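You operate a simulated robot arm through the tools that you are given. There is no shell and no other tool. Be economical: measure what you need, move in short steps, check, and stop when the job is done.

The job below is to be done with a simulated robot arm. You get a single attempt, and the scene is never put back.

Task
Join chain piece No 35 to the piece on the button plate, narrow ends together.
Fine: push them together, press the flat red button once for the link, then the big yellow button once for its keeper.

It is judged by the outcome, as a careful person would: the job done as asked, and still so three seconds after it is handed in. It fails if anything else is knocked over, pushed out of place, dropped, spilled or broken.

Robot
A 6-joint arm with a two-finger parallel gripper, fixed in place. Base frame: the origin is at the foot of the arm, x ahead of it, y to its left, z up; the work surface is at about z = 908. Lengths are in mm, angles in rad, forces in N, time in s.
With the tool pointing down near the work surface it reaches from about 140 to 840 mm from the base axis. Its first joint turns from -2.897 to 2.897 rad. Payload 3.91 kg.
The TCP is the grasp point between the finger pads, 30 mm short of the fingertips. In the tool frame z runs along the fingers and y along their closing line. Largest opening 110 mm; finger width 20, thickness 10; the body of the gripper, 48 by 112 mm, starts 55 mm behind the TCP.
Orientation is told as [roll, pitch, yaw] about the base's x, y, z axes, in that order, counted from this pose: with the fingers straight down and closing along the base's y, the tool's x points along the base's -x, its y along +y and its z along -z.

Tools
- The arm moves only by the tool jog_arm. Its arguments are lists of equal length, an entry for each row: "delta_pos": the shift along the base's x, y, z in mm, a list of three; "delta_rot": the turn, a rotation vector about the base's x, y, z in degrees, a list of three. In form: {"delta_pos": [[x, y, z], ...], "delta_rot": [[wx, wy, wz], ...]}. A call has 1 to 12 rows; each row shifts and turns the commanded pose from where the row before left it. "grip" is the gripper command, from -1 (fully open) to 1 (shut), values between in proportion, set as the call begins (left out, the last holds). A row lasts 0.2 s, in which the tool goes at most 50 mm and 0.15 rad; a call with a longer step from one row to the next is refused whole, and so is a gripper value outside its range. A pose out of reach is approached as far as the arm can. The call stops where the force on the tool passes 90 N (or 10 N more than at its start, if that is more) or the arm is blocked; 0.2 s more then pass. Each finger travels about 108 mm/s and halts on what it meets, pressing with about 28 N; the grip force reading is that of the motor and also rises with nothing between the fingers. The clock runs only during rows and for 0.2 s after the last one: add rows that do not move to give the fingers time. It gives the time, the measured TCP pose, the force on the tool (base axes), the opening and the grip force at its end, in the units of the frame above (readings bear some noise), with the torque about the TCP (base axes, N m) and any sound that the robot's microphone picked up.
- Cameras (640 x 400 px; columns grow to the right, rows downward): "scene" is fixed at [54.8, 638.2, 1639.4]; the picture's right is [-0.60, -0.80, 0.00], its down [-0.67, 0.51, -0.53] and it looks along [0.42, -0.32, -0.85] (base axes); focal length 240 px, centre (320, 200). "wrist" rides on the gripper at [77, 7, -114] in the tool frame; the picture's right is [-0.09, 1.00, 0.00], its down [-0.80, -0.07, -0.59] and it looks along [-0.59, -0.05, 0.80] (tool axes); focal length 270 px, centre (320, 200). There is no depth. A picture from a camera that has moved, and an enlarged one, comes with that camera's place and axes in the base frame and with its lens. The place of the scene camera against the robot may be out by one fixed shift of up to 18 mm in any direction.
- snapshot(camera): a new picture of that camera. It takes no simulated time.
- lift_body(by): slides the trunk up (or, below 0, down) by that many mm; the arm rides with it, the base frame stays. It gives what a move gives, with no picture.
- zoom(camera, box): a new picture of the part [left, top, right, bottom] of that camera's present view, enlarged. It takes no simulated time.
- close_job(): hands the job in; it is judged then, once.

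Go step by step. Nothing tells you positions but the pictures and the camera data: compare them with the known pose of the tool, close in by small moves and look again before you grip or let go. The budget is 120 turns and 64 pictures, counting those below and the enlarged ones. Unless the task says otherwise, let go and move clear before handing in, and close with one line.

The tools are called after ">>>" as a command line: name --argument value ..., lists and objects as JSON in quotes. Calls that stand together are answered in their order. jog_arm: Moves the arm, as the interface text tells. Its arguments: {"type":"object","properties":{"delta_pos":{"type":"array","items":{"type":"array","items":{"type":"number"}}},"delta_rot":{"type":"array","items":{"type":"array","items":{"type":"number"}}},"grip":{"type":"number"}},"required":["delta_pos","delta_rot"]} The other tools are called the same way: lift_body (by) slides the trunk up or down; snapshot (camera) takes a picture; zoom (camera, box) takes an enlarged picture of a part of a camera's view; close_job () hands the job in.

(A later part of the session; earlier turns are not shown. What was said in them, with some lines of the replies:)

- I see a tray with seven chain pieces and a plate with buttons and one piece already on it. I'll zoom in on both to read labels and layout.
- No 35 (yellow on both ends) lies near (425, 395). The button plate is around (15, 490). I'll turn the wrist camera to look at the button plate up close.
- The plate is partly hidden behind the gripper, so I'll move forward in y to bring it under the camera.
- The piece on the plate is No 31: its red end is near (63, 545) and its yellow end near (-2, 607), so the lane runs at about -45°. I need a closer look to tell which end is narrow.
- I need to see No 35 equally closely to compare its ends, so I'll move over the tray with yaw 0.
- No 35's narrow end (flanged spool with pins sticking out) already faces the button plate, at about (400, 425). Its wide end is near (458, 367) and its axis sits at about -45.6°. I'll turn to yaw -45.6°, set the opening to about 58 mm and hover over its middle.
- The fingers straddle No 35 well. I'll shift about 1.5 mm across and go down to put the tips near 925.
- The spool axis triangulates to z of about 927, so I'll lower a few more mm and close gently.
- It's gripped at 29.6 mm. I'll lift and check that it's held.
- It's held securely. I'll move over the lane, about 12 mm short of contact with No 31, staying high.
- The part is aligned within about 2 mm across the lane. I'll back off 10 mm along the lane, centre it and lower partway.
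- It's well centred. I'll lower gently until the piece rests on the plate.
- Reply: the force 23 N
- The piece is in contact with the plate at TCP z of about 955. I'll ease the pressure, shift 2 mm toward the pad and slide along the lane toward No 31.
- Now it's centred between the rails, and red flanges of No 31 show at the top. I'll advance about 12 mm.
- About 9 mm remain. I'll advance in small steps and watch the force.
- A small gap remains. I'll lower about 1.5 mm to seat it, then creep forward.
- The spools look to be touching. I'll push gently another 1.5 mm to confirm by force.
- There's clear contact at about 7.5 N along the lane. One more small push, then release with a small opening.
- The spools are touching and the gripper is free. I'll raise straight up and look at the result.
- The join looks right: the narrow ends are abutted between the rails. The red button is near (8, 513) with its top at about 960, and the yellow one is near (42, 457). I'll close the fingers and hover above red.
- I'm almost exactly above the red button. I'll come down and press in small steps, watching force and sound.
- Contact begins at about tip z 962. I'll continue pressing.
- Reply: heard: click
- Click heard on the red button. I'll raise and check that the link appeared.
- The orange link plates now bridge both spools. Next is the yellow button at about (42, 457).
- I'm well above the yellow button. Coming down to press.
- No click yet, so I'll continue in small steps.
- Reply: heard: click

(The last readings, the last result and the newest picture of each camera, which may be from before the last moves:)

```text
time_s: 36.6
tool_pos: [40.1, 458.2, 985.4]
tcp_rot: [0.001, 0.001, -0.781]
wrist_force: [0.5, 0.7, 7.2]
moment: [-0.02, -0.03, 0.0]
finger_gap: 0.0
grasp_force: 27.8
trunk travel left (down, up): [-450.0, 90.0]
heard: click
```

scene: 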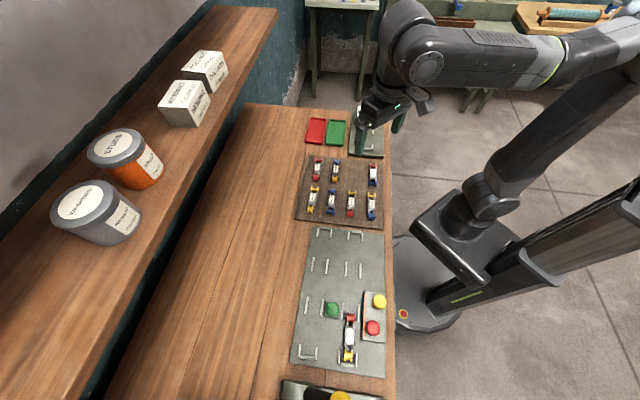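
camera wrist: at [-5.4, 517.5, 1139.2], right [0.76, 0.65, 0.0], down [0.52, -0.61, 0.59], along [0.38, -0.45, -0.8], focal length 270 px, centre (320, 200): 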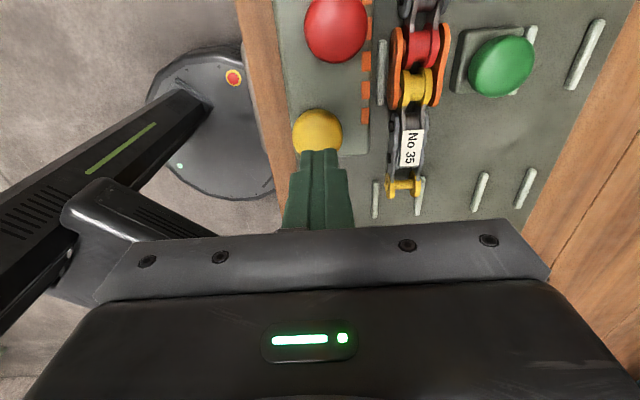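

Click heard on yellow. I'll raise and check the keeper.

>>> jog_arm --delta_pos '[[0, 0, 5], [0, 0, 25], [0, 0, 35], [0, 0, 35], [0, 0, 0]]' --delta_rot '[[0, 0, 0], [0, 0, 0], [0, 0, 0], [0, 0, 0], [0, 0, 0]]'

>>> zoom --camera "wrist" --box '[280, 0, 480, 200]'

>>> zoom --camera "scene" --box '[310, 270, 380, 370]'

```text
time_s: 37.8
tool_pos: [37.2, 457.9, 1084.1]
tcp_rot: [0.0, 0.0, -0.78]
wrist_force: [-0.2, -0.1, -0.4]
moment: [-0.01, -0.02, 0.03]
finger_gap: 0.0
grasp_force: 27.8
trunk travel left (down, up): [-450.0, 90.0]
```

```text
2.00 times, centred on (380, 100) of wrist
camera zoom: at [-12.4, 516.5, 1198.7], right [0.76, 0.65, 0.0], down [0.52, -0.61, 0.59], along [0.38, -0.45, -0.8], focal length 541 px, centre (200, 400)
```

zoom: 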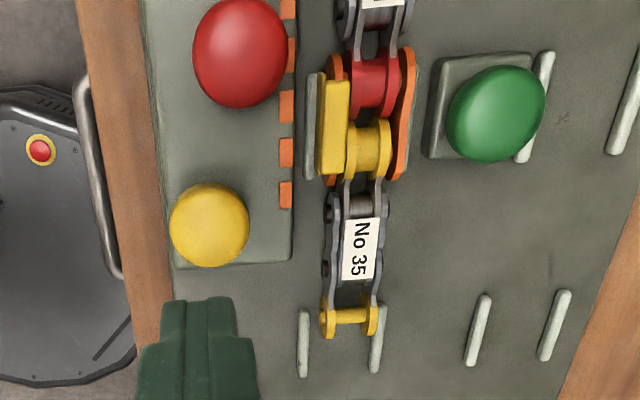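

```text
4.00 times, centred on (345, 320) of scene
camera zoom: at [54.8, 638.2, 1639.4], right [-0.6, -0.8, 0.0], down [-0.67, 0.51, -0.53], along [0.42, -0.32, -0.85], focal length 961 px, centre (220, -280)
```

zoom: 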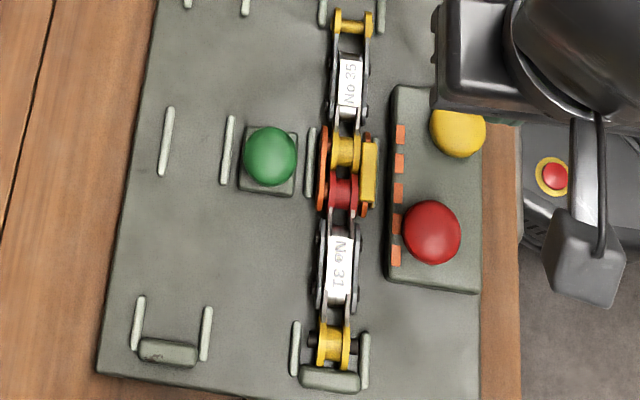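

The link and its yellow keeper are on, the pieces are joined narrow ends together in the lane, and the arm is clear. I'm handing in now.

>>> close_job

```text
The job is handed in.
```

No 35 is joined to No 31 (the piece on the button plate), narrow ends together. I pressed the red button once for the link and the yellow button once for its keeper; both clicked, and the pictures show both in place.
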